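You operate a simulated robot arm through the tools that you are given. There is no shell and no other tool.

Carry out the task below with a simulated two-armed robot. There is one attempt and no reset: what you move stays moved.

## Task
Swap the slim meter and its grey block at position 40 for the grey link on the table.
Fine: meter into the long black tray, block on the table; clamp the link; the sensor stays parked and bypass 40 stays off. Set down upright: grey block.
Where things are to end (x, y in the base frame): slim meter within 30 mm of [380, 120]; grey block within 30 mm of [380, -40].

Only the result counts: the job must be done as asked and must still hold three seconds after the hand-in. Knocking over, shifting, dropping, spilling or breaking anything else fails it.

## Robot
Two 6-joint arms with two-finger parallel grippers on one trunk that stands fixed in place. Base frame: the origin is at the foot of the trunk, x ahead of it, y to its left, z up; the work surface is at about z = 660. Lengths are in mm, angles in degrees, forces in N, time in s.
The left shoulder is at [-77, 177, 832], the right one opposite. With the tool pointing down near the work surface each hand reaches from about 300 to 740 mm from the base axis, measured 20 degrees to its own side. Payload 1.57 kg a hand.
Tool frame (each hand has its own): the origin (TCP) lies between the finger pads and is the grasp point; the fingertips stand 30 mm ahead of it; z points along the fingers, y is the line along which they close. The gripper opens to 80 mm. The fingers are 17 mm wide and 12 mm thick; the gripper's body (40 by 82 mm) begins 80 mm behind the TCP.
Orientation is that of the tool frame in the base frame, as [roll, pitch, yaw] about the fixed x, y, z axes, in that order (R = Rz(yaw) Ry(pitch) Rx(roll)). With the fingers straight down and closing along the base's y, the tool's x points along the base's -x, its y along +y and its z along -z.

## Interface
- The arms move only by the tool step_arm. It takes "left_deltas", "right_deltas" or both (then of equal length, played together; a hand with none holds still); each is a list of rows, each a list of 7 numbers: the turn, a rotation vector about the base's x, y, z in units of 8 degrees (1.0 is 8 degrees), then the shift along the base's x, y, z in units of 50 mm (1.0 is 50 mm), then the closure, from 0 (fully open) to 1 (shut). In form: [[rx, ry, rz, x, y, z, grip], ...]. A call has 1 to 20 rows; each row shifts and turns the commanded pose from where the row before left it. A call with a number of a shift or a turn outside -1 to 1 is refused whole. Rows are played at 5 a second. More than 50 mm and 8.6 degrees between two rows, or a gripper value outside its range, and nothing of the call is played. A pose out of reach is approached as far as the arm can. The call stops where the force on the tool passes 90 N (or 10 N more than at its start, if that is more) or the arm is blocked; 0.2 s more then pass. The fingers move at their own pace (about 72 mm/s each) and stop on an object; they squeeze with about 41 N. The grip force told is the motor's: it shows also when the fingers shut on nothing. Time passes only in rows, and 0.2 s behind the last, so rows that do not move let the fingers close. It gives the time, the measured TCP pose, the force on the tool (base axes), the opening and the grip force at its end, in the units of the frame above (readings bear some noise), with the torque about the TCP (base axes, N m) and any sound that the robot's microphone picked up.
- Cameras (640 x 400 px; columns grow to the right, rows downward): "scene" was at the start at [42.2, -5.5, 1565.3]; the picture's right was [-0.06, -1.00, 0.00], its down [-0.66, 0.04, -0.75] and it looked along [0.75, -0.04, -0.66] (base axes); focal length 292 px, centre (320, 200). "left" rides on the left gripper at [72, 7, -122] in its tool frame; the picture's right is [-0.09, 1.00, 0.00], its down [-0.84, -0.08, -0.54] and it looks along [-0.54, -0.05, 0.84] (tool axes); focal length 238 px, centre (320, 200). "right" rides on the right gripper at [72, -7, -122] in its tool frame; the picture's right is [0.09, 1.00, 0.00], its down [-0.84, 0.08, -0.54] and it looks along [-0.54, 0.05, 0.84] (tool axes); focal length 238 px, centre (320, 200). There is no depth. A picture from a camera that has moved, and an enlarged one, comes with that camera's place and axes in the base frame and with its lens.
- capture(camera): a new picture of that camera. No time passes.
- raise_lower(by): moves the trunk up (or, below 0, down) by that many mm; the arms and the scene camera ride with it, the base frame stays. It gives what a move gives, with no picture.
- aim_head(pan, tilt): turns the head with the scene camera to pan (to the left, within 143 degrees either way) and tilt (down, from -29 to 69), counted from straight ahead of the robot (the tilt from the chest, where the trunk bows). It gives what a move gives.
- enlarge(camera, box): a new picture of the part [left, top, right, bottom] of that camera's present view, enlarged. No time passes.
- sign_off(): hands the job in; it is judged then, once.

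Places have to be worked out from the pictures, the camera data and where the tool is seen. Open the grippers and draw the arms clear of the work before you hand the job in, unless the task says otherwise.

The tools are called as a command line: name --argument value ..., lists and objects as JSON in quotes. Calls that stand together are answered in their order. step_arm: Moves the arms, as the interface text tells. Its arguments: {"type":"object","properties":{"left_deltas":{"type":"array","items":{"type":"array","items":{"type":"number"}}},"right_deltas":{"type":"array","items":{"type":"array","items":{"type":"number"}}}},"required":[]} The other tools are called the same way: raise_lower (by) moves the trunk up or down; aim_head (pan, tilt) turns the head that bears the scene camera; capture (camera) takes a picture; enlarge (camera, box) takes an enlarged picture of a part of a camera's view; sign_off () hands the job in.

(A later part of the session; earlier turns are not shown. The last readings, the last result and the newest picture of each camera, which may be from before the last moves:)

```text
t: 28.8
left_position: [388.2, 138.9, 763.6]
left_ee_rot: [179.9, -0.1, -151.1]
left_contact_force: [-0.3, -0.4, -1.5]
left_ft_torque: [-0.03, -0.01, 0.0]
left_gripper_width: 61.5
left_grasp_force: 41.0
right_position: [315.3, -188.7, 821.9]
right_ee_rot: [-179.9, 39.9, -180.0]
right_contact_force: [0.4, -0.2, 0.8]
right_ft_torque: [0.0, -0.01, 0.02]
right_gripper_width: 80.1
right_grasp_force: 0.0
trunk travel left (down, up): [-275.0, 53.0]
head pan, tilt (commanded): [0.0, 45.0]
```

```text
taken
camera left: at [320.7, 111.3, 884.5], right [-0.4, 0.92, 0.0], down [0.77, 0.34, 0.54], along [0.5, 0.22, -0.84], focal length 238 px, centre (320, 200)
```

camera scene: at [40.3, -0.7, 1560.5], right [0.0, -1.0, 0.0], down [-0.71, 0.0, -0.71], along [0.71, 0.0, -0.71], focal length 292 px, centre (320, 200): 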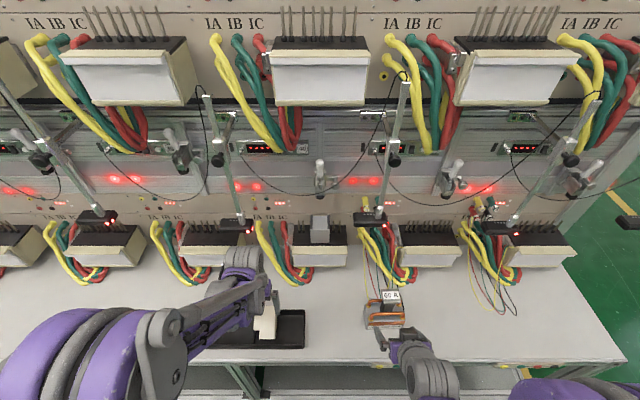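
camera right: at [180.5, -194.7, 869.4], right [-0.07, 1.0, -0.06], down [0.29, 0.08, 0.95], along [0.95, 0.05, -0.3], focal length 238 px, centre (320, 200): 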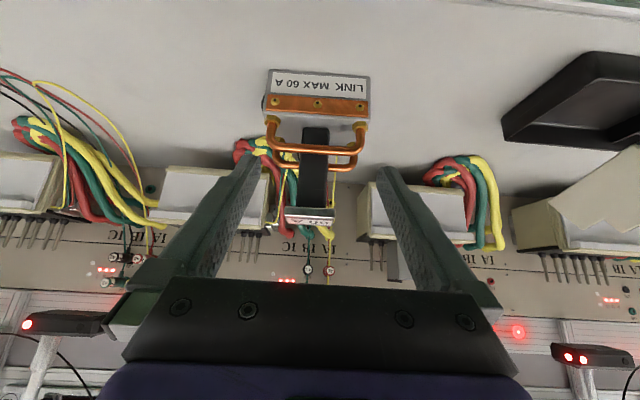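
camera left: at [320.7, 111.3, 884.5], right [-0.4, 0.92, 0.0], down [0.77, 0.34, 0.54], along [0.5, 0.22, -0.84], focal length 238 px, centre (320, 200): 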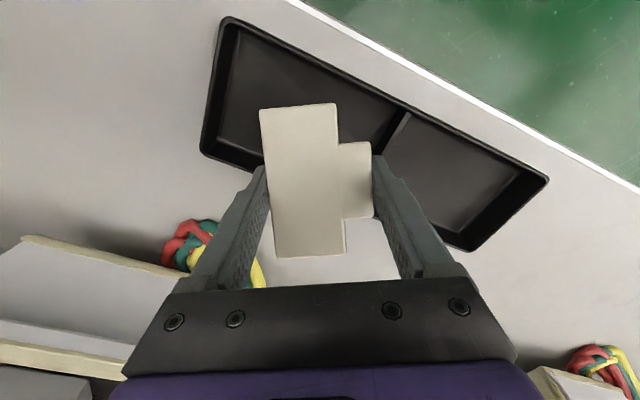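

Grip holds and yaw proceeds without reach problems. Continue the remaining ~61°.

step_arm --left_deltas '[[0, 0, 0.9, -0.02, -0.08, 0, 1], [0, 0, 0.9, -0.02, -0.08, 0, 1], [0, 0, 0.9, -0.02, -0.08, 0, 1], [0, 0, 0.9, -0.02, -0.06, 0, 1], [0, 0, 0.9, 0, -0.06, 0, 1]]'

step_arm --left_deltas '[[0, 0, 0.9, 0, 0, 0, 1], [0, 0, 0.9, 0, 0, 0, 1], [0, 0, 0.9, 0, 0, 0, 1], [0, 0, 0.43, 0, 0, 0, 1]]'

capture --camera "left"

enlarge --camera "scene" --box '[180, 240, 340, 360]'

```text
t: 30.0
left_position: [384.2, 120.4, 763.4]
left_ee_rot: [179.9, -0.1, -115.1]
left_contact_force: [-0.4, -0.3, -2.2]
left_ft_torque: [-0.01, 0.03, 0.02]
left_gripper_width: 61.7
left_grasp_force: 41.3
right_position: [314.6, -188.9, 822.1]
right_ee_rot: [-179.9, 40.0, 180.0]
right_contact_force: [0.0, -0.9, 1.0]
right_ft_torque: [0.0, 0.0, 0.02]
right_gripper_width: 80.0
right_grasp_force: 0.0
trunk travel left (down, up): [-275.0, 53.0]
head pan, tilt (commanded): [0.0, 45.0]
```

```text
t: 31.0
left_position: [385.2, 121.2, 762.6]
left_ee_rot: [180.0, -0.1, -90.1]
left_contact_force: [0.6, -0.6, -0.8]
left_ft_torque: [0.02, 0.0, 0.05]
left_gripper_width: 61.5
left_grasp_force: 40.8
right_position: [314.4, -189.0, 822.6]
right_ee_rot: [-180.0, 40.1, 179.8]
right_contact_force: [-0.2, -0.5, 0.1]
right_ft_torque: [-0.01, 0.0, 0.01]
right_gripper_width: 80.2
right_grasp_force: 0.0
trunk travel left (down, up): [-275.0, 53.0]
head pan, tilt (commanded): [0.0, 45.0]
```

```text
taken
camera left: at [376.2, 50.0, 884.0], right [-1.0, 0.09, 0.0], down [0.08, 0.84, 0.54], along [0.05, 0.54, -0.84], focal length 238 px, centre (320, 200)
```

left: 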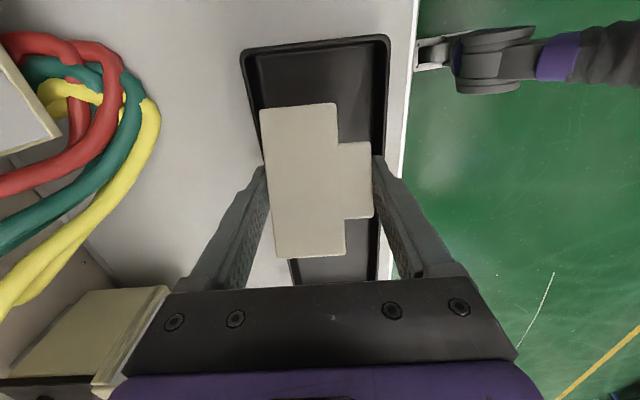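

```text
3.33 times, centred on (260, 300) of scene
camera zoom: at [39.8, -0.7, 1560.5], right [0.0, -1.0, 0.0], down [-0.71, 0.0, -0.71], along [0.71, 0.0, -0.71], focal length 972 px, centre (520, -133)
```

zoom: 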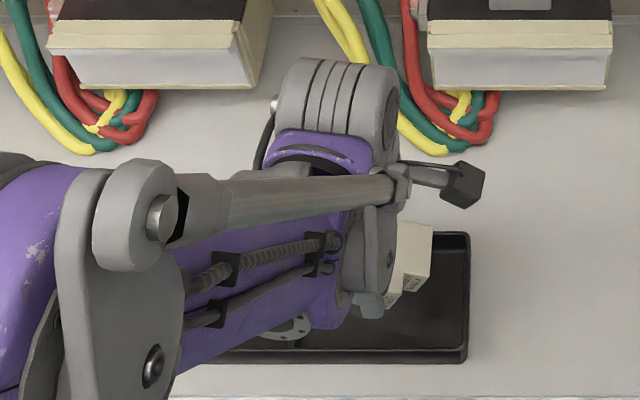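

Grip is fine and the meter lies along y. From this view the tray's centre line is x≈380, so I shift −5 mm in x and lower towards the floor.

step_arm --left_deltas '[[0, 0, 0, -0.1, -0.02, -0.2, 1], [0, 0, 0, 0, 0, -0.4, 1], [0, 0, 0, 0, 0, -0.24, 1]]'

capture --camera "left"

```text
t: 31.8
left_position: [378.8, 120.0, 719.6]
left_ee_rot: [180.0, -0.1, -90.2]
left_contact_force: [0.7, -0.6, -1.5]
left_ft_torque: [0.01, 0.0, -0.02]
left_gripper_width: 61.3
left_grasp_force: 40.5
right_position: [315.8, -188.6, 823.0]
right_ee_rot: [-180.0, 39.9, 180.0]
right_contact_force: [0.2, -0.3, -0.1]
right_ft_torque: [-0.02, 0.01, 0.0]
right_gripper_width: 79.8
right_grasp_force: 0.0
trunk travel left (down, up): [-275.0, 53.0]
head pan, tilt (commanded): [0.0, 45.0]
```

```text
taken
camera left: at [370.0, 49.4, 841.8], right [-1.0, 0.1, 0.0], down [0.08, 0.84, 0.54], along [0.05, 0.54, -0.84], focal length 238 px, centre (320, 200)
```

left: 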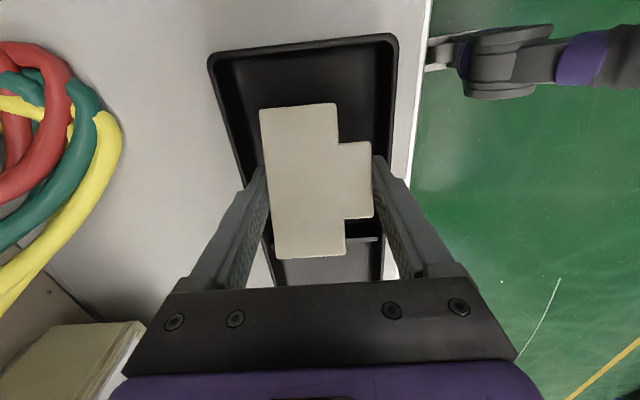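

Fits between the rims; a 1.5 mm shift centres it, then I lower in small steps watching the vertical force.

step_arm --left_deltas '[[0, 0, 0, 0.03, 0, -0.06, 1], [0, 0, 0, 0, 0, -0.06, 1]]'

step_arm --left_deltas '[[0, 0, 0, 0, 0, -0.05, 1]]'

capture --camera "left"

```text
t: 32.4
left_position: [380.6, 119.8, 714.4]
left_ee_rot: [180.0, -0.1, -90.2]
left_contact_force: [-0.1, 0.6, -2.0]
left_ft_torque: [-0.02, -0.03, 0.02]
left_gripper_width: 61.6
left_grasp_force: 41.1
right_position: [314.6, -188.5, 822.4]
right_ee_rot: [180.0, 40.0, -180.0]
right_contact_force: [-0.3, 0.5, -0.1]
right_ft_torque: [0.01, 0.0, 0.0]
right_gripper_width: 80.0
right_grasp_force: 0.1
trunk travel left (down, up): [-275.0, 53.0]
head pan, tilt (commanded): [0.0, 45.0]
```

```text
t: 32.8
left_position: [381.1, 121.9, 713.6]
left_ee_rot: [-180.0, -0.1, -90.1]
left_contact_force: [3.2, 5.3, 24.7]
left_ft_torque: [-0.6, -0.04, 0.07]
left_gripper_width: 61.8
left_grasp_force: 40.7
right_position: [315.0, -189.8, 822.8]
right_ee_rot: [-179.9, 40.0, -180.0]
right_contact_force: [0.3, -0.4, 0.2]
right_ft_torque: [-0.01, 0.0, -0.02]
right_gripper_width: 80.2
right_grasp_force: 0.1
trunk travel left (down, up): [-275.0, 53.0]
head pan, tilt (commanded): [0.0, 45.0]
```

```text
taken
camera left: at [372.2, 49.6, 834.3], right [-1.0, 0.09, 0.0], down [0.08, 0.84, 0.54], along [0.05, 0.54, -0.84], focal length 238 px, centre (320, 200)
```

left: 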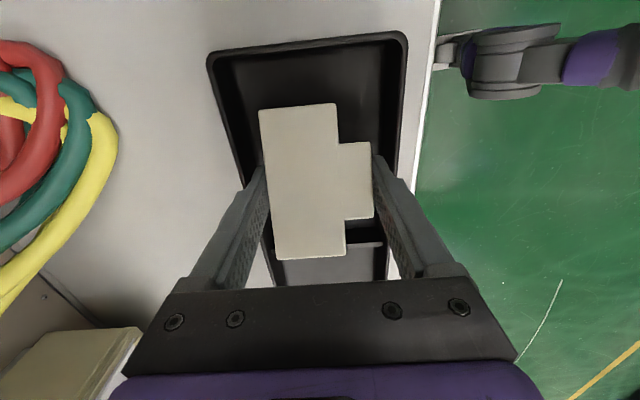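

The lower end touches the tray floor. I open just slightly (to ~70 mm) to release, then rise straight up.

step_arm --left_deltas '[[0, 0, 0, 0, 0, 0, 0.13], [0, 0, 0, 0, 0, 0, 0.13], [0, 0, 0, 0, 0, 0.4, 0.13], [0, 0, 0, 0, 0, 0.8, 0.13], [0, 0, 0, 0, 0, 0.8, 0.13]]'

capture --camera "left"

```text
t: 34.0
left_position: [380.6, 118.9, 812.3]
left_ee_rot: [180.0, -0.1, -90.2]
left_contact_force: [-1.6, 0.2, -0.1]
left_ft_torque: [0.0, 0.03, 0.03]
left_gripper_width: 69.7
left_grasp_force: 0.1
right_position: [315.4, -189.0, 822.1]
right_ee_rot: [-179.9, 40.1, 180.0]
right_contact_force: [0.0, 1.0, -0.5]
right_ft_torque: [0.02, -0.03, -0.02]
right_gripper_width: 79.9
right_grasp_force: 0.1
trunk travel left (down, up): [-275.0, 53.0]
head pan, tilt (commanded): [0.0, 45.0]
```

```text
taken
camera left: at [373.6, 48.9, 934.6], right [-1.0, 0.1, 0.0], down [0.08, 0.84, 0.54], along [0.05, 0.54, -0.84], focal length 238 px, centre (320, 200)
```

left: 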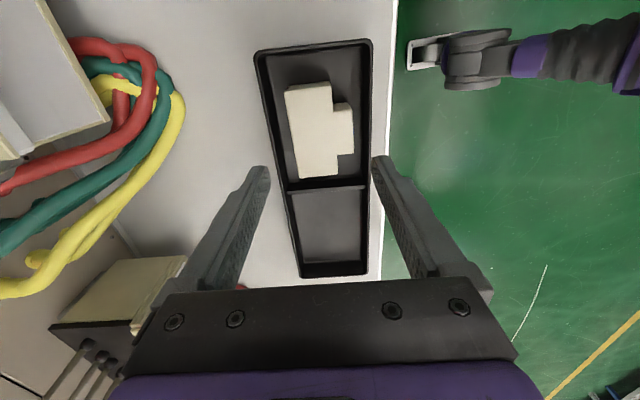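

The meter now lies flat in the right compartment, centred at about [382, 120]. I turn the left hand back to its normal yaw and move it to the area in front of position 40.

step_arm --left_deltas '[[0, 0, -0.94, 0, 0, 0.4, 0], [0, 0, -0.94, 0, 0, 0.4, 0], [0, 0, -0.94, 0, -0.2, 0.2, 0], [0, 0, -0.94, 0.1, -0.3, 0, 0], [0, 0, -0.94, 0.1, -0.3, 0, 0], [0, 0, -0.94, 0.1, -0.3, 0, 0], [0, 0, -0.94, 0.1, -0.3, 0, 0], [0, 0, -0.94, 0.1, -0.3, 0, 0], [0, 0, -0.94, 0.1, -0.3, 0, 0], [0, 0, -0.94, 0, -0.3, 0, 0], [0, 0, -0.94, 0, 0, 0, 0], [0, 0, -0.91, 0, 0, 0, 0]]'

capture --camera "left"

capture --camera "scene"

```text
t: 36.6
left_position: [412.0, 4.0, 862.2]
left_ee_rot: [180.0, -0.1, 179.7]
left_contact_force: [-0.5, 0.6, 0.2]
left_ft_torque: [-0.04, 0.01, 0.03]
left_gripper_width: 80.0
left_grasp_force: 0.1
right_position: [314.5, -188.6, 822.5]
right_ee_rot: [-180.0, 40.0, 179.9]
right_contact_force: [-0.5, -0.1, -0.9]
right_ft_torque: [-0.01, -0.04, 0.0]
right_gripper_width: 80.1
right_grasp_force: 0.1
trunk travel left (down, up): [-275.0, 53.0]
head pan, tilt (commanded): [0.0, 45.0]
```

```text
taken
camera left: at [337.9, 12.7, 983.8], right [0.1, 1.0, 0.0], down [0.84, -0.08, 0.54], along [0.54, -0.05, -0.84], focal length 238 px, centre (320, 200)
```

left: 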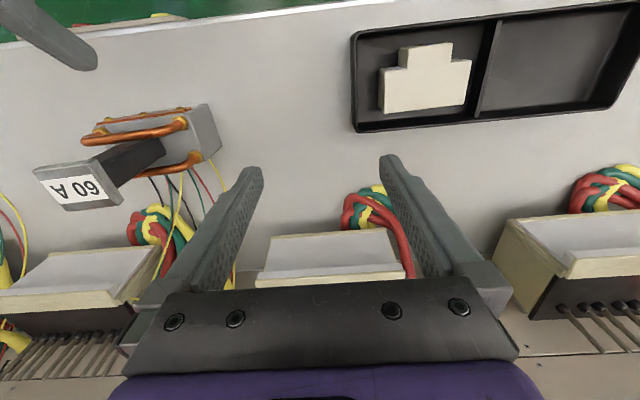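

```text
taken
camera scene: at [39.7, -0.9, 1560.5], right [0.0, -1.0, 0.0], down [-0.71, 0.0, -0.71], along [0.71, 0.0, -0.71], focal length 292 px, centre (320, 200)
```

scene: 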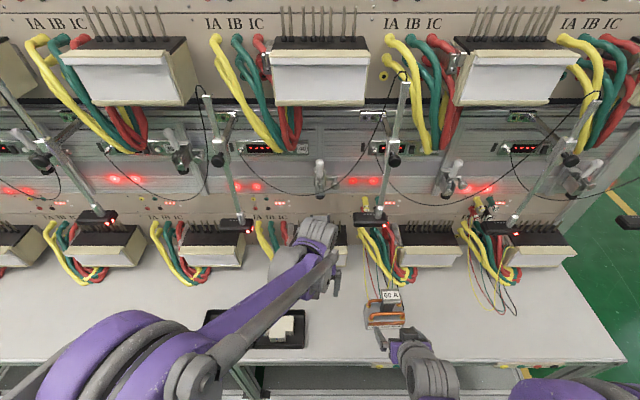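

Before gripping the block I test whether a −35° tilted left hand can reach the block's set-down spot [~395, −40] near the table (area is clear).

step_arm --left_deltas '[[0, -0.875, 0, -0.05, -0.18, -0.4, 0], [0, -0.875, 0, -0.05, -0.18, -0.4, 0], [0, -0.875, 0, -0.05, -0.18, -0.4, 0], [0, -0.875, 0, -0.05, -0.18, -0.4, 0], [0, -0.875, 0, -0.05, -0.18, -0.4, 0], [0, 0, 0, 0, 0, -0.8, 0]]'

capture --camera "left"

```text
t: 38.0
left_position: [399.5, -40.9, 721.6]
left_ee_rot: [180.0, 35.0, 179.8]
left_contact_force: [-0.8, 0.1, 0.2]
left_ft_torque: [0.0, 0.01, 0.02]
left_gripper_width: 80.0
left_grasp_force: 0.0
right_position: [314.7, -188.9, 822.5]
right_ee_rot: [-179.9, 39.9, -180.0]
right_contact_force: [0.6, 0.4, 0.5]
right_ft_torque: [0.01, 0.0, -0.03]
right_gripper_width: 79.7
right_grasp_force: 0.1
trunk travel left (down, up): [-275.0, 53.0]
head pan, tilt (commanded): [0.0, 45.0]
```

```text
taken
camera left: at [269.3, -33.6, 779.5], right [0.08, 1.0, 0.05], down [0.38, -0.08, 0.92], along [0.92, -0.05, -0.38], focal length 238 px, centre (320, 200)
```

left: 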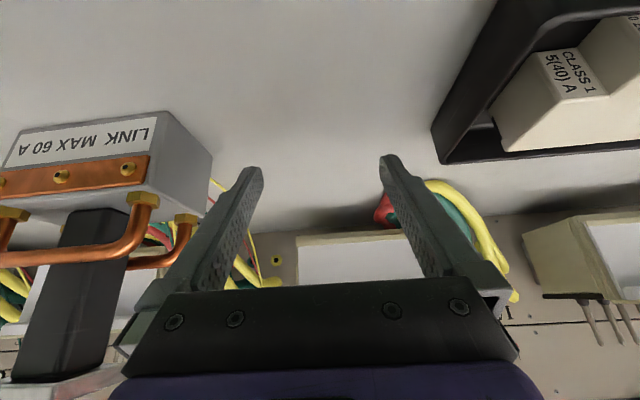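

Reachable there. Test a little further back and lower, where the hand would be when the block is set down.

step_arm --left_deltas '[[0, 0, 0, -0.5, 0, -0.1, 0], [0, 0, 0, 0, 0, -0.2, 0]]'

enlarge --camera "scene" --box '[270, 190, 370, 260]'

enlarge --camera "scene" --box '[190, 280, 450, 400]'

```text
t: 38.6
left_position: [386.3, -47.5, 720.2]
left_ee_rot: [179.8, 34.7, 179.8]
left_contact_force: [1.2, 0.6, 1.3]
left_ft_torque: [0.04, 0.04, 0.02]
left_gripper_width: 80.0
left_grasp_force: 0.1
left hand out of reach, approached as far as the arm can: row 1, 2
right_position: [315.1, -188.0, 822.9]
right_ee_rot: [180.0, 40.1, 180.0]
right_contact_force: [0.4, 0.1, 0.1]
right_ft_torque: [0.03, 0.02, -0.01]
right_gripper_width: 80.2
right_grasp_force: 0.1
trunk travel left (down, up): [-275.0, 53.0]
head pan, tilt (commanded): [0.0, 45.0]
```

```text
5.71 times, centred on (320, 225) of scene
camera zoom: at [40.2, -0.7, 1560.5], right [0.0, -1.0, 0.0], down [-0.71, 0.0, -0.71], along [0.71, 0.0, -0.71], focal length 1667 px, centre (320, 57)
```

zoom: 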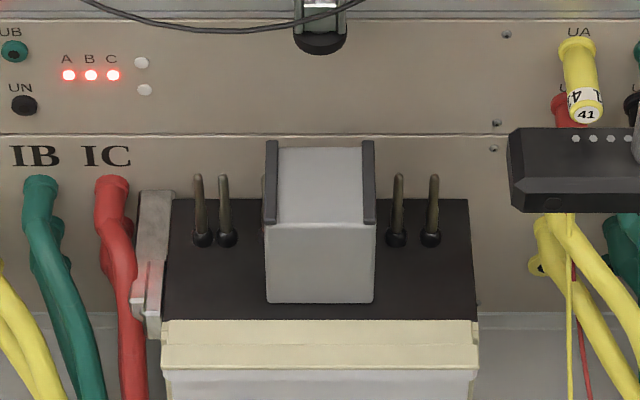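

```text
2.46 times, centred on (320, 340) of scene
camera zoom: at [40.2, -0.7, 1560.5], right [0.0, -1.0, 0.0], down [-0.71, 0.0, -0.71], along [0.71, 0.0, -0.71], focal length 718 px, centre (320, -145)
```

zoom: 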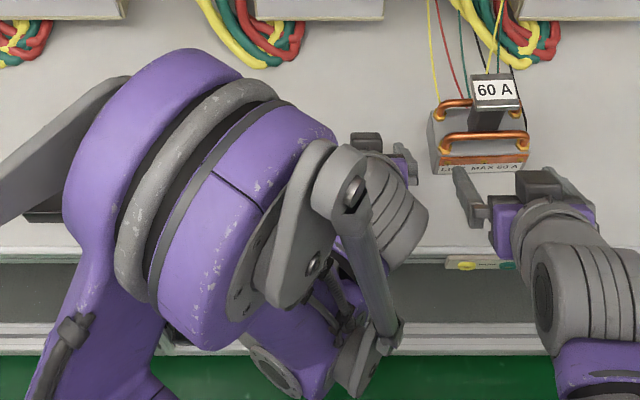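

Too close/low is out of reach with that tilt, so I'll set the block down a bit further out first and re-grip it vertically. Now I raise the left hand and bring it to a pre-grasp in front of and above the block (x 603–656, y −30…28, top z 875).

step_arm --left_deltas '[[0, 0, 0, 0.1, 0, 0.9, 0], [0, 0, 0, 0.1, 0.1, 0.9, 0], [0, 0, 0, 0.2, 0.2, 0.9, 0], [0, 0, 0, 0.7, 0.2, 0.5, 0], [0, 0, 0, 0.8, 0.2, 0.4, 0], [0, 0, 0, 0.8, 0.2, 0.1, 0], [0, 0, 0, 0.8, 0, 0, 0]]'

capture --camera "left"

enlarge --camera "scene" --box '[270, 190, 370, 260]'

```text
t: 40.2
left_position: [561.1, -3.5, 904.4]
left_ee_rot: [179.9, 34.9, 179.8]
left_contact_force: [-0.3, 0.4, -0.5]
left_ft_torque: [-0.02, 0.01, -0.01]
left_gripper_width: 80.0
left_grasp_force: 0.0
right_position: [315.2, -189.2, 821.4]
right_ee_rot: [180.0, 40.0, 180.0]
right_contact_force: [0.6, -0.2, -0.2]
right_ft_torque: [0.03, -0.01, -0.01]
right_gripper_width: 80.1
right_grasp_force: 0.0
trunk travel left (down, up): [-275.0, 53.0]
head pan, tilt (commanded): [0.0, 45.0]
```

```text
taken
camera left: at [431.5, 4.1, 962.7], right [0.08, 1.0, 0.05], down [0.38, -0.08, 0.92], along [0.92, -0.05, -0.38], focal length 238 px, centre (320, 200)
```

left: 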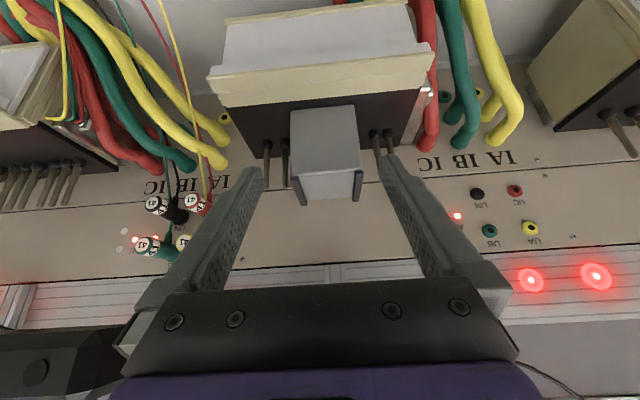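

```text
5.71 times, centred on (320, 225) of scene
camera zoom: at [40.8, -0.9, 1560.5], right [0.0, -1.0, 0.0], down [-0.71, 0.0, -0.71], along [0.71, 0.0, -0.71], focal length 1667 px, centre (320, 57)
```

zoom: 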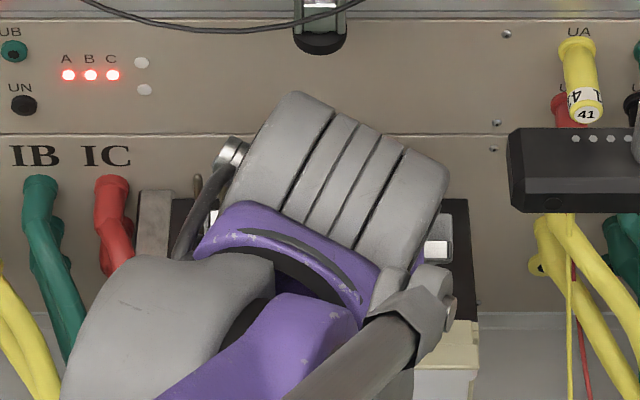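

The block is centred between the fingers. Approach diagonally down so the pads sit on its sides, keeping the tips short of the pins.

step_arm --left_deltas '[[0, 0, 0, 0.35, 0.03, -0.35, 0], [0, 0, 0, 0.35, 0.02, -0.35, 0], [0, 0, 0, 0.33, 0, -0.34, 0]]'

capture --camera "left"

enlarge --camera "left" --box '[220, 80, 420, 220]'

```text
t: 41.0
left_position: [613.4, -1.6, 852.2]
left_ee_rot: [179.9, 34.9, 179.8]
left_contact_force: [-0.5, -0.7, 0.4]
left_ft_torque: [0.01, 0.0, -0.02]
left_gripper_width: 80.0
left_grasp_force: 0.0
right_position: [315.9, -188.8, 820.6]
right_ee_rot: [179.9, 39.9, 179.9]
right_contact_force: [0.1, -0.6, -0.5]
right_ft_torque: [0.04, 0.02, 0.02]
right_gripper_width: 80.1
right_grasp_force: 0.0
trunk travel left (down, up): [-275.0, 53.0]
head pan, tilt (commanded): [0.0, 45.0]
```

```text
taken
camera left: at [482.3, 6.8, 911.0], right [0.08, 1.0, 0.05], down [0.38, -0.08, 0.92], along [0.92, -0.05, -0.38], focal length 238 px, centre (320, 200)
```

left: 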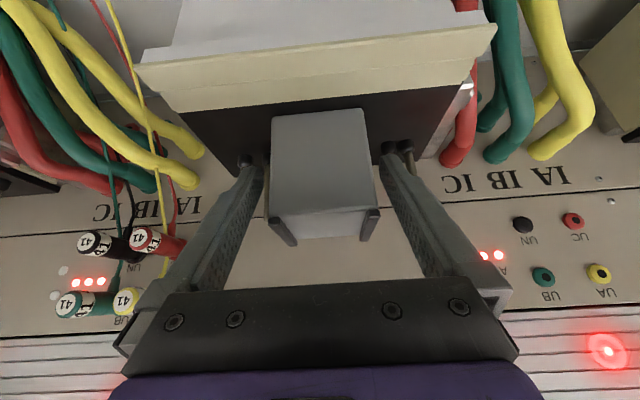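

```text
2.86 times, centred on (320, 150) of left
camera zoom: at [482.3, 6.8, 911.0], right [0.08, 1.0, 0.05], down [0.38, -0.08, 0.92], along [0.92, -0.05, -0.38], focal length 681 px, centre (320, 343)
```

zoom: 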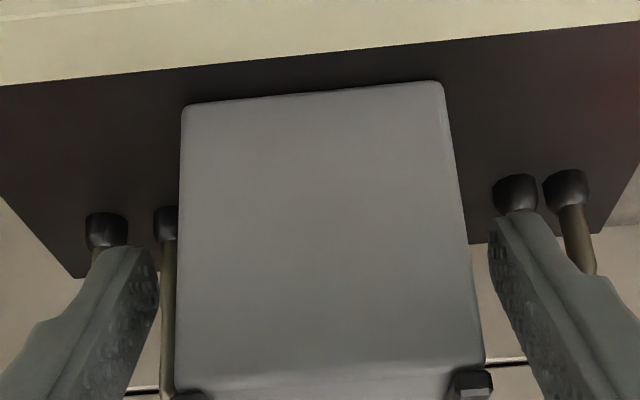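

Fingers are in front of the pins and the block is centred. Close on the block.

step_arm --left_deltas '[[0, 0, 0, 0, 0, 0, 0.2], [0, 0, 0, 0, 0, 0, 1], [0, 0, 0, 0, 0, 0, 1]]'

enlarge --camera "left" --box '[220, 80, 420, 260]'

```text
t: 41.8
left_position: [611.4, -1.1, 853.6]
left_ee_rot: [180.0, 34.8, 179.9]
left_contact_force: [0.1, -0.9, -0.5]
left_ft_torque: [0.03, -0.05, 0.0]
left_gripper_width: 59.9
left_grasp_force: 41.3
right_position: [315.3, -188.2, 822.3]
right_ee_rot: [-179.9, 40.0, 179.9]
right_contact_force: [0.7, -0.6, -0.1]
right_ft_torque: [0.03, 0.01, 0.0]
right_gripper_width: 80.0
right_grasp_force: 0.1
trunk travel left (down, up): [-275.0, 53.0]
head pan, tilt (commanded): [0.0, 45.0]
```

```text
2.22 times, centred on (320, 170) of left
camera zoom: at [481.7, 6.9, 911.4], right [0.08, 1.0, 0.05], down [0.38, -0.08, 0.92], along [0.92, -0.05, -0.38], focal length 530 px, centre (320, 267)
```

zoom: 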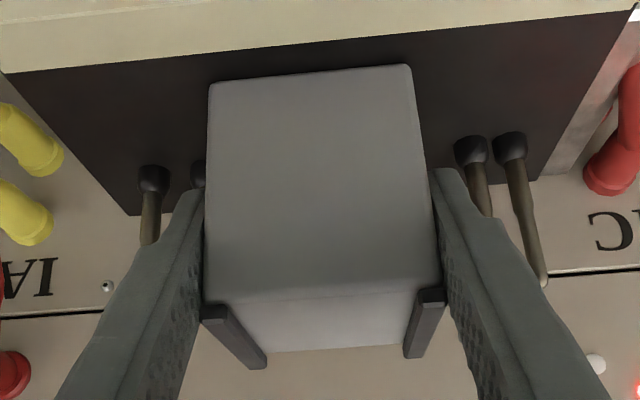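

Block gripped (59.9 mm). Lift straight up slowly, watching force – 55+ mm to clear the pins.

step_arm --left_deltas '[[0, 0, 0, 0, 0, 0.1, 1], [0, 0, 0, 0, 0, 0.15, 1], [0, 0, 0, 0, 0, 0.15, 1]]'

enlarge --camera "left" --box '[220, 80, 420, 260]'

```text
t: 42.6
left_position: [613.2, -0.4, 873.5]
left_ee_rot: [-180.0, 34.9, 179.8]
left_contact_force: [-0.1, 0.0, -2.3]
left_ft_torque: [0.01, 0.01, 0.01]
left_gripper_width: 59.6
left_grasp_force: 40.7
right_position: [314.7, -188.6, 822.6]
right_ee_rot: [180.0, 39.9, -180.0]
right_contact_force: [0.6, -1.0, -0.4]
right_ft_torque: [-0.02, 0.04, -0.02]
right_gripper_width: 79.9
right_grasp_force: 0.1
trunk travel left (down, up): [-275.0, 53.0]
head pan, tilt (commanded): [0.0, 45.0]
```

```text
2.22 times, centred on (320, 170) of left
camera zoom: at [482.9, 8.1, 931.9], right [0.08, 1.0, 0.05], down [0.38, -0.08, 0.92], along [0.92, -0.05, -0.38], focal length 530 px, centre (320, 267)
```

zoom: 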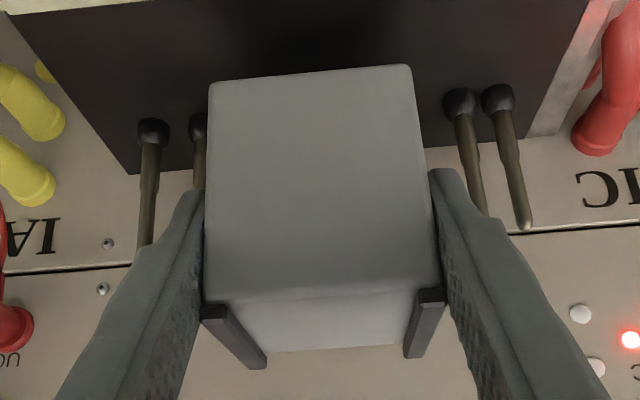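

Block rises freely. Continue to about +60 mm total.

step_arm --left_deltas '[[0, 0, 0, 0, 0, 0.2, 1], [0, 0, 0, 0, 0, 0.2, 1], [0, 0, 0, 0, 0, 0.2, 1], [0, 0, 0, 0, 0, 0.18, 1]]'

enlarge --camera "left" --box '[220, 30, 420, 260]'

enlarge --camera "scene" --box '[270, 170, 370, 260]'

```text
t: 43.6
left_position: [613.0, -0.5, 913.2]
left_ee_rot: [179.9, 35.0, 179.8]
left_contact_force: [-0.3, -0.7, -2.6]
left_ft_torque: [-0.01, 0.04, 0.0]
left_gripper_width: 59.8
left_grasp_force: 41.3
right_position: [315.0, -187.9, 822.1]
right_ee_rot: [-179.9, 40.1, 179.9]
right_contact_force: [0.2, -0.1, 0.0]
right_ft_torque: [0.0, 0.0, -0.03]
right_gripper_width: 79.8
right_grasp_force: 0.0
trunk travel left (down, up): [-275.0, 53.0]
head pan, tilt (commanded): [0.0, 45.0]
```

```text
1.74 times, centred on (320, 145) of left
camera zoom: at [481.5, 7.9, 970.1], right [0.08, 1.0, 0.05], down [0.38, -0.08, 0.92], along [0.92, -0.05, -0.38], focal length 414 px, centre (320, 296)
```

zoom: 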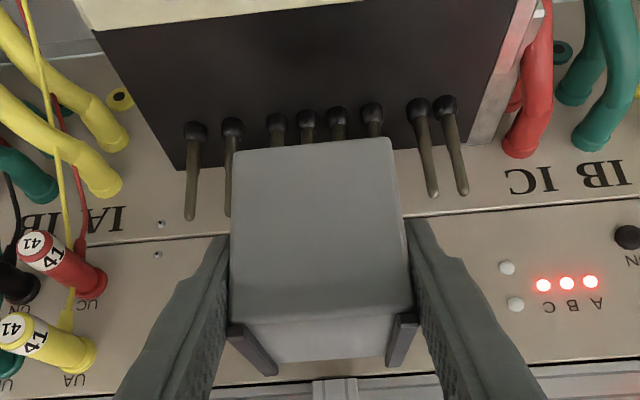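

```text
4.44 times, centred on (320, 215) of scene
camera zoom: at [39.7, -0.7, 1560.5], right [0.0, -1.0, 0.0], down [-0.71, 0.0, -0.71], along [0.71, 0.0, -0.71], focal length 1297 px, centre (320, 133)
```

zoom: 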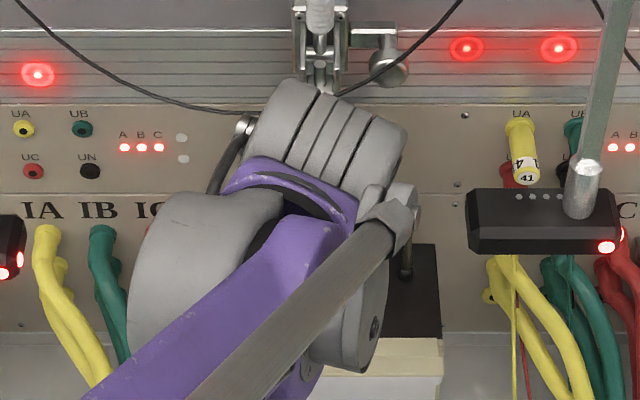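

All eight pins are now visible behind the block. I go up 5 mm more for margin and then pull straight back.

step_arm --left_deltas '[[0, 0, 0, 0, 0, 0.12, 1], [0, 0, 0, -0.2, 0, 0.02, 1], [0, 0, 0, -0.5, 0, 0, 1], [0, 0, 0, -0.6, 0, 0, 1]]'

capture --camera "left"

```text
t: 44.6
left_position: [547.4, -1.7, 918.2]
left_ee_rot: [179.9, 34.9, 179.9]
left_contact_force: [0.2, 0.0, -1.7]
left_ft_torque: [-0.01, 0.04, 0.02]
left_gripper_width: 59.5
left_grasp_force: 40.9
right_position: [313.8, -188.4, 824.0]
right_ee_rot: [-180.0, 40.0, 180.0]
right_contact_force: [0.7, -0.5, -0.2]
right_ft_torque: [0.03, -0.02, 0.0]
right_gripper_width: 79.8
right_grasp_force: 0.0
trunk travel left (down, up): [-275.0, 53.0]
head pan, tilt (commanded): [0.0, 45.0]
```

```text
taken
camera left: at [416.7, 7.2, 976.7], right [0.08, 1.0, 0.05], down [0.38, -0.08, 0.92], along [0.92, -0.05, -0.38], focal length 238 px, centre (320, 200)
```

left: 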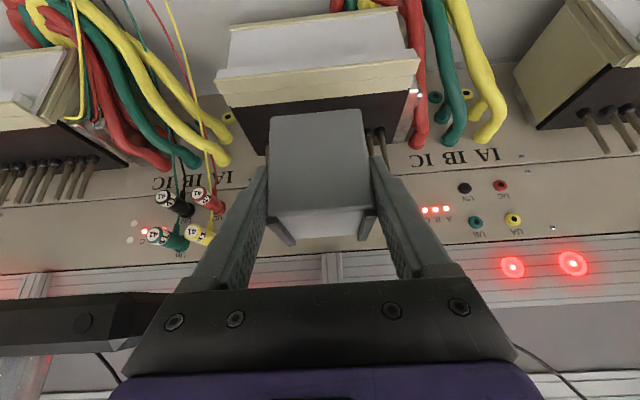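

Block is free of the socket. Carry it back and down over the clear table area in front of position 40.

step_arm --left_deltas '[[0, 0, 0, -0.5, -0.1, -0.3, 1], [0, 0, 0, -0.5, -0.15, -0.6, 1], [0, 0, 0, -0.4, -0.2, -0.7, 1], [0, 0, 0, -0.4, -0.2, -0.8, 1], [0, 0, 0, -0.2, -0.12, -0.7, 1]]'

capture --camera "left"

```text
t: 45.8
left_position: [446.0, -38.1, 765.0]
left_ee_rot: [180.0, 34.9, 179.8]
left_contact_force: [-0.2, 0.6, -1.1]
left_ft_torque: [0.03, 0.08, 0.01]
left_gripper_width: 59.8
left_grasp_force: 41.0
right_position: [314.9, -188.5, 821.8]
right_ee_rot: [-179.9, 39.9, 180.0]
right_contact_force: [-0.1, -0.1, 0.3]
right_ft_torque: [-0.01, -0.02, 0.03]
right_gripper_width: 80.0
right_grasp_force: 0.0
trunk travel left (down, up): [-275.0, 53.0]
head pan, tilt (commanded): [0.0, 45.0]
```

```text
taken
camera left: at [314.9, -29.9, 823.4], right [0.08, 1.0, 0.05], down [0.38, -0.08, 0.92], along [0.92, -0.05, -0.38], focal length 238 px, centre (320, 200)
```

left: 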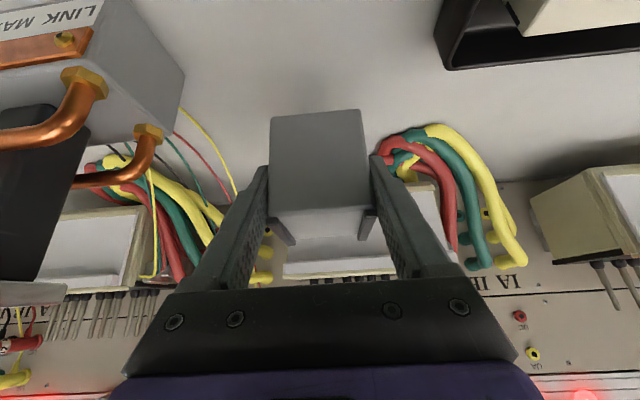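

Lower gently towards the table; expected contact at about z 710.

step_arm --left_deltas '[[0, 0, 0, 0, 0, -0.4, 1], [0, 0, 0, 0, 0, -0.4, 1], [0, 0, 0, 0, 0, -0.16, 1]]'

step_arm --left_deltas '[[0, 0, 0, 0, 0, -0.05, 1], [0, 0, 0, 0, 0, -0.05, 1]]'

capture --camera "left"

```text
t: 46.6
left_position: [445.5, -38.2, 715.5]
left_ee_rot: [-180.0, 34.9, 179.8]
left_contact_force: [0.0, -0.6, -1.6]
left_ft_torque: [0.03, -0.01, 0.03]
left_gripper_width: 59.9
left_grasp_force: 41.4
right_position: [314.9, -188.3, 822.1]
right_ee_rot: [180.0, 40.0, 179.9]
right_contact_force: [0.1, -0.7, -0.3]
right_ft_torque: [0.01, 0.02, -0.01]
right_gripper_width: 80.0
right_grasp_force: 0.1
trunk travel left (down, up): [-275.0, 53.0]
head pan, tilt (commanded): [0.0, 45.0]
```

```text
t: 47.2
left_position: [446.7, -38.5, 713.1]
left_ee_rot: [179.9, 35.2, 179.7]
left_contact_force: [-3.8, -0.8, 21.6]
left_ft_torque: [0.05, 0.42, 0.02]
left_gripper_width: 59.5
left_grasp_force: 40.5
right_position: [312.9, -188.8, 824.6]
right_ee_rot: [-179.9, 40.0, -179.9]
right_contact_force: [0.2, 0.4, 0.5]
right_ft_torque: [-0.02, 0.02, 0.02]
right_gripper_width: 80.1
right_grasp_force: 0.0
trunk travel left (down, up): [-275.0, 53.0]
head pan, tilt (commanded): [0.0, 45.0]
```

```text
taken
camera left: at [316.5, -30.0, 771.1], right [0.08, 1.0, 0.05], down [0.37, -0.08, 0.92], along [0.92, -0.05, -0.38], focal length 238 px, centre (320, 200)
```

left: 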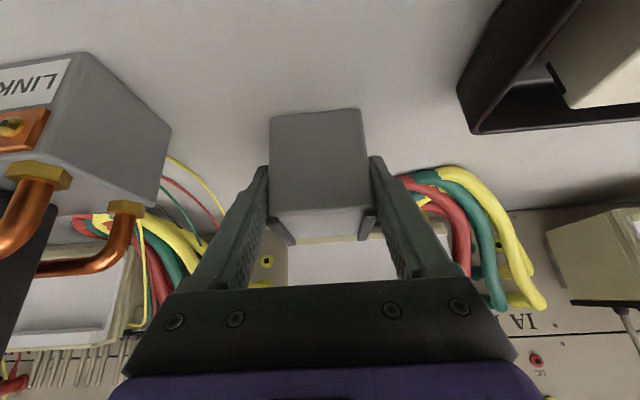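

The block stands on the table (contact ~21 N). Open and back away along the tool axis.

step_arm --left_deltas '[[0, 0, 0, 0, 0, 0.02, 0.15], [0, 0, 0, 0, 0, 0, 0], [0, 0, 0, -0.3, 0, 0.43, 0], [0, 0, 0, -0.4, 0, 0.7, 0], [0, 0, 0, 0, 0, 0.9, 0]]'

capture --camera "left"

capture --camera "scene"

```text
t: 48.4
left_position: [412.9, -38.9, 812.5]
left_ee_rot: [179.9, 35.0, 179.8]
left_contact_force: [0.2, 0.4, -0.5]
left_ft_torque: [0.04, 0.01, 0.02]
left_gripper_width: 80.0
left_grasp_force: 0.1
right_position: [313.9, -189.6, 822.3]
right_ee_rot: [-180.0, 40.0, 180.0]
right_contact_force: [0.5, 0.7, 0.1]
right_ft_torque: [0.0, -0.04, -0.01]
right_gripper_width: 80.1
right_grasp_force: 0.0
trunk travel left (down, up): [-275.0, 53.0]
head pan, tilt (commanded): [0.0, 45.0]
```

```text
taken
camera left: at [282.7, -30.6, 870.6], right [0.08, 1.0, 0.05], down [0.38, -0.08, 0.92], along [0.92, -0.05, -0.38], focal length 238 px, centre (320, 200)
```

left: 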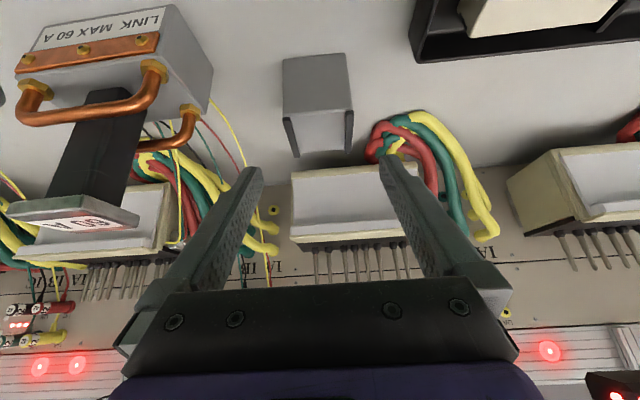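

```text
taken
camera scene: at [38.9, -0.1, 1560.5], right [0.0, -1.0, 0.0], down [-0.71, 0.0, -0.71], along [0.71, 0.0, -0.71], focal length 292 px, centre (320, 200)
```

scene: 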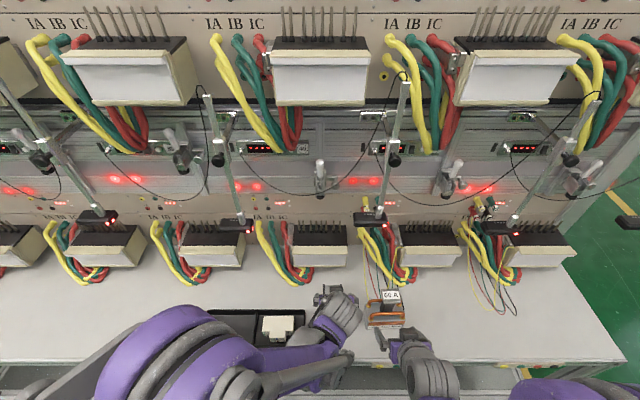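

The block stands upright at about [464, −37]. I turn the left hand vertical above it for the re-grip.

step_arm --left_deltas '[[0, 0.875, 0, 0.2, 0.01, 0.1, 0], [0, 0.875, 0, 0.2, 0, 0.1, 0], [0, 0.875, 0, 0.2, 0, 0, 0], [0, 0.875, 0, 0.2, 0, 0, 0], [0, 0.875, 0, 0.2, 0, 0, 0]]'

capture --camera "left"

```text
t: 49.6
left_position: [463.0, -37.9, 823.4]
left_ee_rot: [180.0, -0.3, 179.7]
left_contact_force: [-0.1, -0.4, -0.1]
left_ft_torque: [0.0, -0.03, -0.02]
left_gripper_width: 80.2
left_grasp_force: 0.0
right_position: [315.7, -188.2, 822.0]
right_ee_rot: [180.0, 39.9, 179.9]
right_contact_force: [0.0, -0.1, -0.4]
right_ft_torque: [-0.01, -0.01, 0.03]
right_gripper_width: 80.0
right_grasp_force: 0.1
trunk travel left (down, up): [-275.0, 53.0]
head pan, tilt (commanded): [0.0, 45.0]
```

```text
taken
camera left: at [389.9, -29.6, 944.5], right [0.1, 1.0, 0.0], down [0.84, -0.08, 0.54], along [0.54, -0.05, -0.84], focal length 238 px, centre (320, 200)
```

left: 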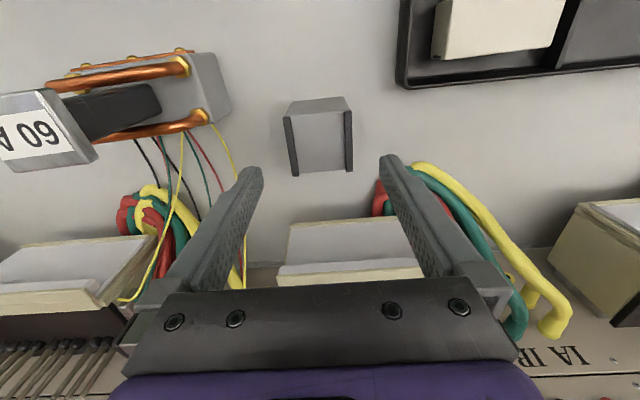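

The block is centred between the fingers. While here, I zoom on the thin leads behind the link to see if they touch it.

enlarge --camera "left" --box '[40, 40, 260, 200]'

step_arm --left_deltas '[[0, 0, 0, 0, 0, -0.7, 0], [0, 0, 0, 0, 0, -0.7, 0], [0, 0, 0, 0, 0, -0.6, 0], [0, 0, 0, 0, 0, -0.3, 0]]'

capture --camera "left"

```text
2.50 times, centred on (150, 120) of left
camera zoom: at [389.9, -29.6, 944.5], right [0.1, 1.0, 0.0], down [0.84, -0.08, 0.54], along [0.54, -0.05, -0.84], focal length 596 px, centre (745, 400)
```

zoom: 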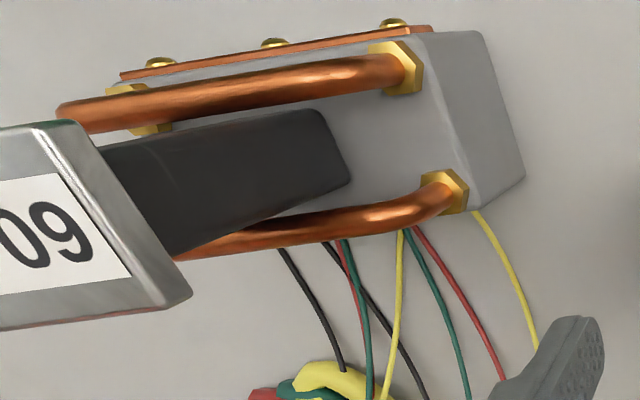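

```text
t: 50.6
left_position: [462.4, -37.1, 708.7]
left_ee_rot: [180.0, -0.2, 179.8]
left_contact_force: [-0.8, 0.1, 0.5]
left_ft_torque: [-0.01, -0.02, 0.02]
left_gripper_width: 80.0
left_grasp_force: 0.1
right_position: [314.4, -189.1, 822.5]
right_ee_rot: [-179.9, 40.0, -180.0]
right_contact_force: [-0.4, 0.5, 0.2]
right_ft_torque: [0.01, 0.04, -0.03]
right_gripper_width: 80.1
right_grasp_force: 0.1
trunk travel left (down, up): [-275.0, 53.0]
head pan, tilt (commanded): [0.0, 45.0]
```

```text
taken
camera left: at [389.3, -29.6, 829.6], right [0.1, 1.0, 0.0], down [0.84, -0.08, 0.54], along [0.54, -0.05, -0.84], focal length 238 px, centre (320, 200)
```

left: 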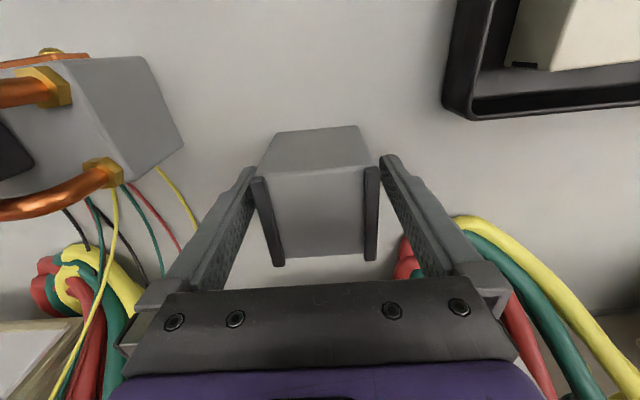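

The leads just pass behind the link, not over it. Now close on the block from above.

step_arm --left_deltas '[[0, 0, 0, 0, 0, 0, 0.2], [0, 0, 0, 0, 0, 0, 1], [0, 0, 0, 0, 0, 0, 1]]'

step_arm --left_deltas '[[0, 0, 0, 0, 0, 0.2, 1], [0, 0, 0, -0.3, 0, 0.1, 1], [0, 0, 0, -0.5, 0, 0, 1], [0, 0, 0, -0.5, 0, 0, 1], [0, 0, 0, -0.3, 0, 0, 1]]'

capture --camera "left"

```text
t: 51.4
left_position: [462.0, -37.9, 708.9]
left_ee_rot: [-179.9, -0.2, 179.8]
left_contact_force: [-0.6, -0.4, 0.6]
left_ft_torque: [-0.03, 0.03, -0.03]
left_gripper_width: 59.7
left_grasp_force: 41.1
right_position: [314.3, -189.6, 822.2]
right_ee_rot: [-179.9, 40.1, 180.0]
right_contact_force: [0.2, 0.1, 0.4]
right_ft_torque: [0.01, 0.03, -0.01]
right_gripper_width: 79.9
right_grasp_force: 0.1
trunk travel left (down, up): [-275.0, 53.0]
head pan, tilt (commanded): [0.0, 45.0]
```

```text
t: 52.6
left_position: [381.1, -38.6, 723.1]
left_ee_rot: [-180.0, -0.1, 179.8]
left_contact_force: [0.1, 0.2, -0.5]
left_ft_torque: [0.03, -0.01, 0.02]
left_gripper_width: 59.4
left_grasp_force: 41.1
right_position: [314.8, -188.2, 822.8]
right_ee_rot: [-179.9, 39.9, -180.0]
right_contact_force: [0.6, 0.5, -0.4]
right_ft_torque: [-0.04, 0.01, -0.04]
right_gripper_width: 80.3
right_grasp_force: 0.0
trunk travel left (down, up): [-275.0, 53.0]
head pan, tilt (commanded): [0.0, 45.0]
```

```text
taken
camera left: at [307.5, -30.4, 844.7], right [0.1, 1.0, 0.0], down [0.84, -0.08, 0.54], along [0.54, -0.05, -0.84], focal length 238 px, centre (320, 200)
```

left: 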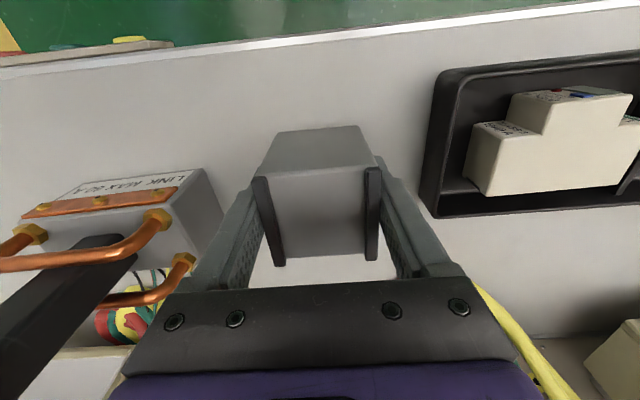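

Over the target [380, −40]. Lower until contact, then release.

step_arm --left_deltas '[[0, 0, 0, 0, -0.02, -0.18, 1], [0, 0, 0, 0, 0, -0.08, 1]]'

step_arm --left_deltas '[[0, 0, 0, 0, 0, -0.04, 1]]'

```text
t: 53.2
left_position: [380.3, -38.9, 710.3]
left_ee_rot: [179.9, -0.1, 179.8]
left_contact_force: [0.0, 0.2, -1.9]
left_ft_torque: [0.02, 0.03, -0.05]
left_gripper_width: 59.5
left_grasp_force: 41.2
right_position: [314.3, -188.8, 822.4]
right_ee_rot: [-180.0, 40.0, 179.9]
right_contact_force: [-0.3, 0.2, 0.5]
right_ft_torque: [-0.02, -0.03, 0.03]
right_gripper_width: 80.0
right_grasp_force: 0.0
trunk travel left (down, up): [-275.0, 53.0]
head pan, tilt (commanded): [0.0, 45.0]
```

```text
t: 53.6
left_position: [380.3, -39.3, 709.1]
left_ee_rot: [-180.0, -0.1, 179.8]
left_contact_force: [-0.1, 0.3, 1.2]
left_ft_torque: [0.01, 0.08, 0.0]
left_gripper_width: 59.6
left_grasp_force: 41.2
right_position: [314.2, -189.0, 822.3]
right_ee_rot: [180.0, 40.0, 180.0]
right_contact_force: [0.7, -0.3, -0.2]
right_ft_torque: [0.02, 0.0, 0.0]
right_gripper_width: 79.8
right_grasp_force: 0.0
trunk travel left (down, up): [-275.0, 53.0]
head pan, tilt (commanded): [0.0, 45.0]
```

Just at contact height (709, same as when gripped). One more millimetre, then open and rise.

step_arm --left_deltas '[[0, 0, 0, 0, 0, -0.02, 1], [0, 0, 0, 0, 0, 0, 0.12], [0, 0, 0, 0, 0, 0, 0], [0, 0, 0, 0, 0, 0.5, 0], [0, 0, 0, 0, 0, 0.9, 0], [0, 0, 0, 0, 0, 0.9, 0]]'

capture --camera "left"

capture --camera "scene"

```text
t: 55.0
left_position: [380.5, -39.1, 825.2]
left_ee_rot: [179.9, -0.1, 179.9]
left_contact_force: [0.3, 0.2, -0.8]
left_ft_torque: [-0.01, -0.06, -0.01]
left_gripper_width: 79.8
left_grasp_force: 0.0
right_position: [314.4, -188.1, 821.1]
right_ee_rot: [180.0, 39.9, 180.0]
right_contact_force: [0.2, -0.9, -0.1]
right_ft_torque: [-0.02, -0.01, -0.01]
right_gripper_width: 80.1
right_grasp_force: 0.0
trunk travel left (down, up): [-275.0, 53.0]
head pan, tilt (commanded): [0.0, 45.0]
```

```text
taken
camera left: at [307.5, -31.5, 946.1], right [0.1, 1.0, 0.0], down [0.84, -0.08, 0.54], along [0.54, -0.05, -0.84], focal length 238 px, centre (320, 200)
```

left: 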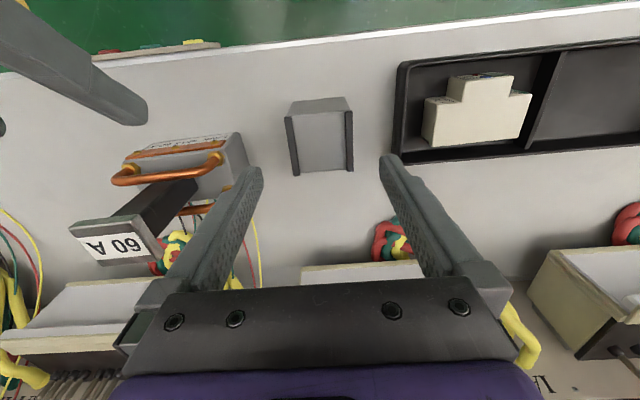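

```text
taken
camera scene: at [39.0, -0.5, 1560.5], right [0.0, -1.0, 0.0], down [-0.71, 0.0, -0.71], along [0.71, 0.0, -0.71], focal length 292 px, centre (320, 200)
```

scene: 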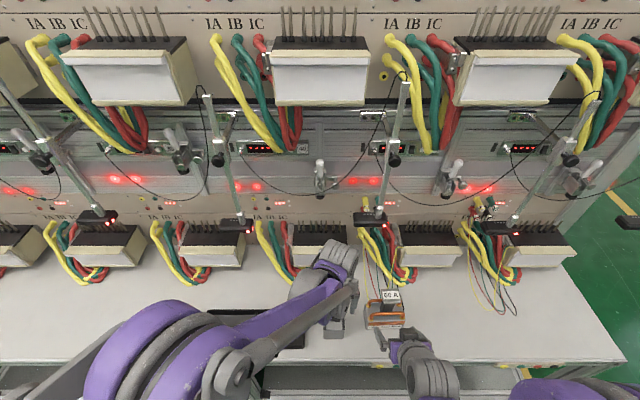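

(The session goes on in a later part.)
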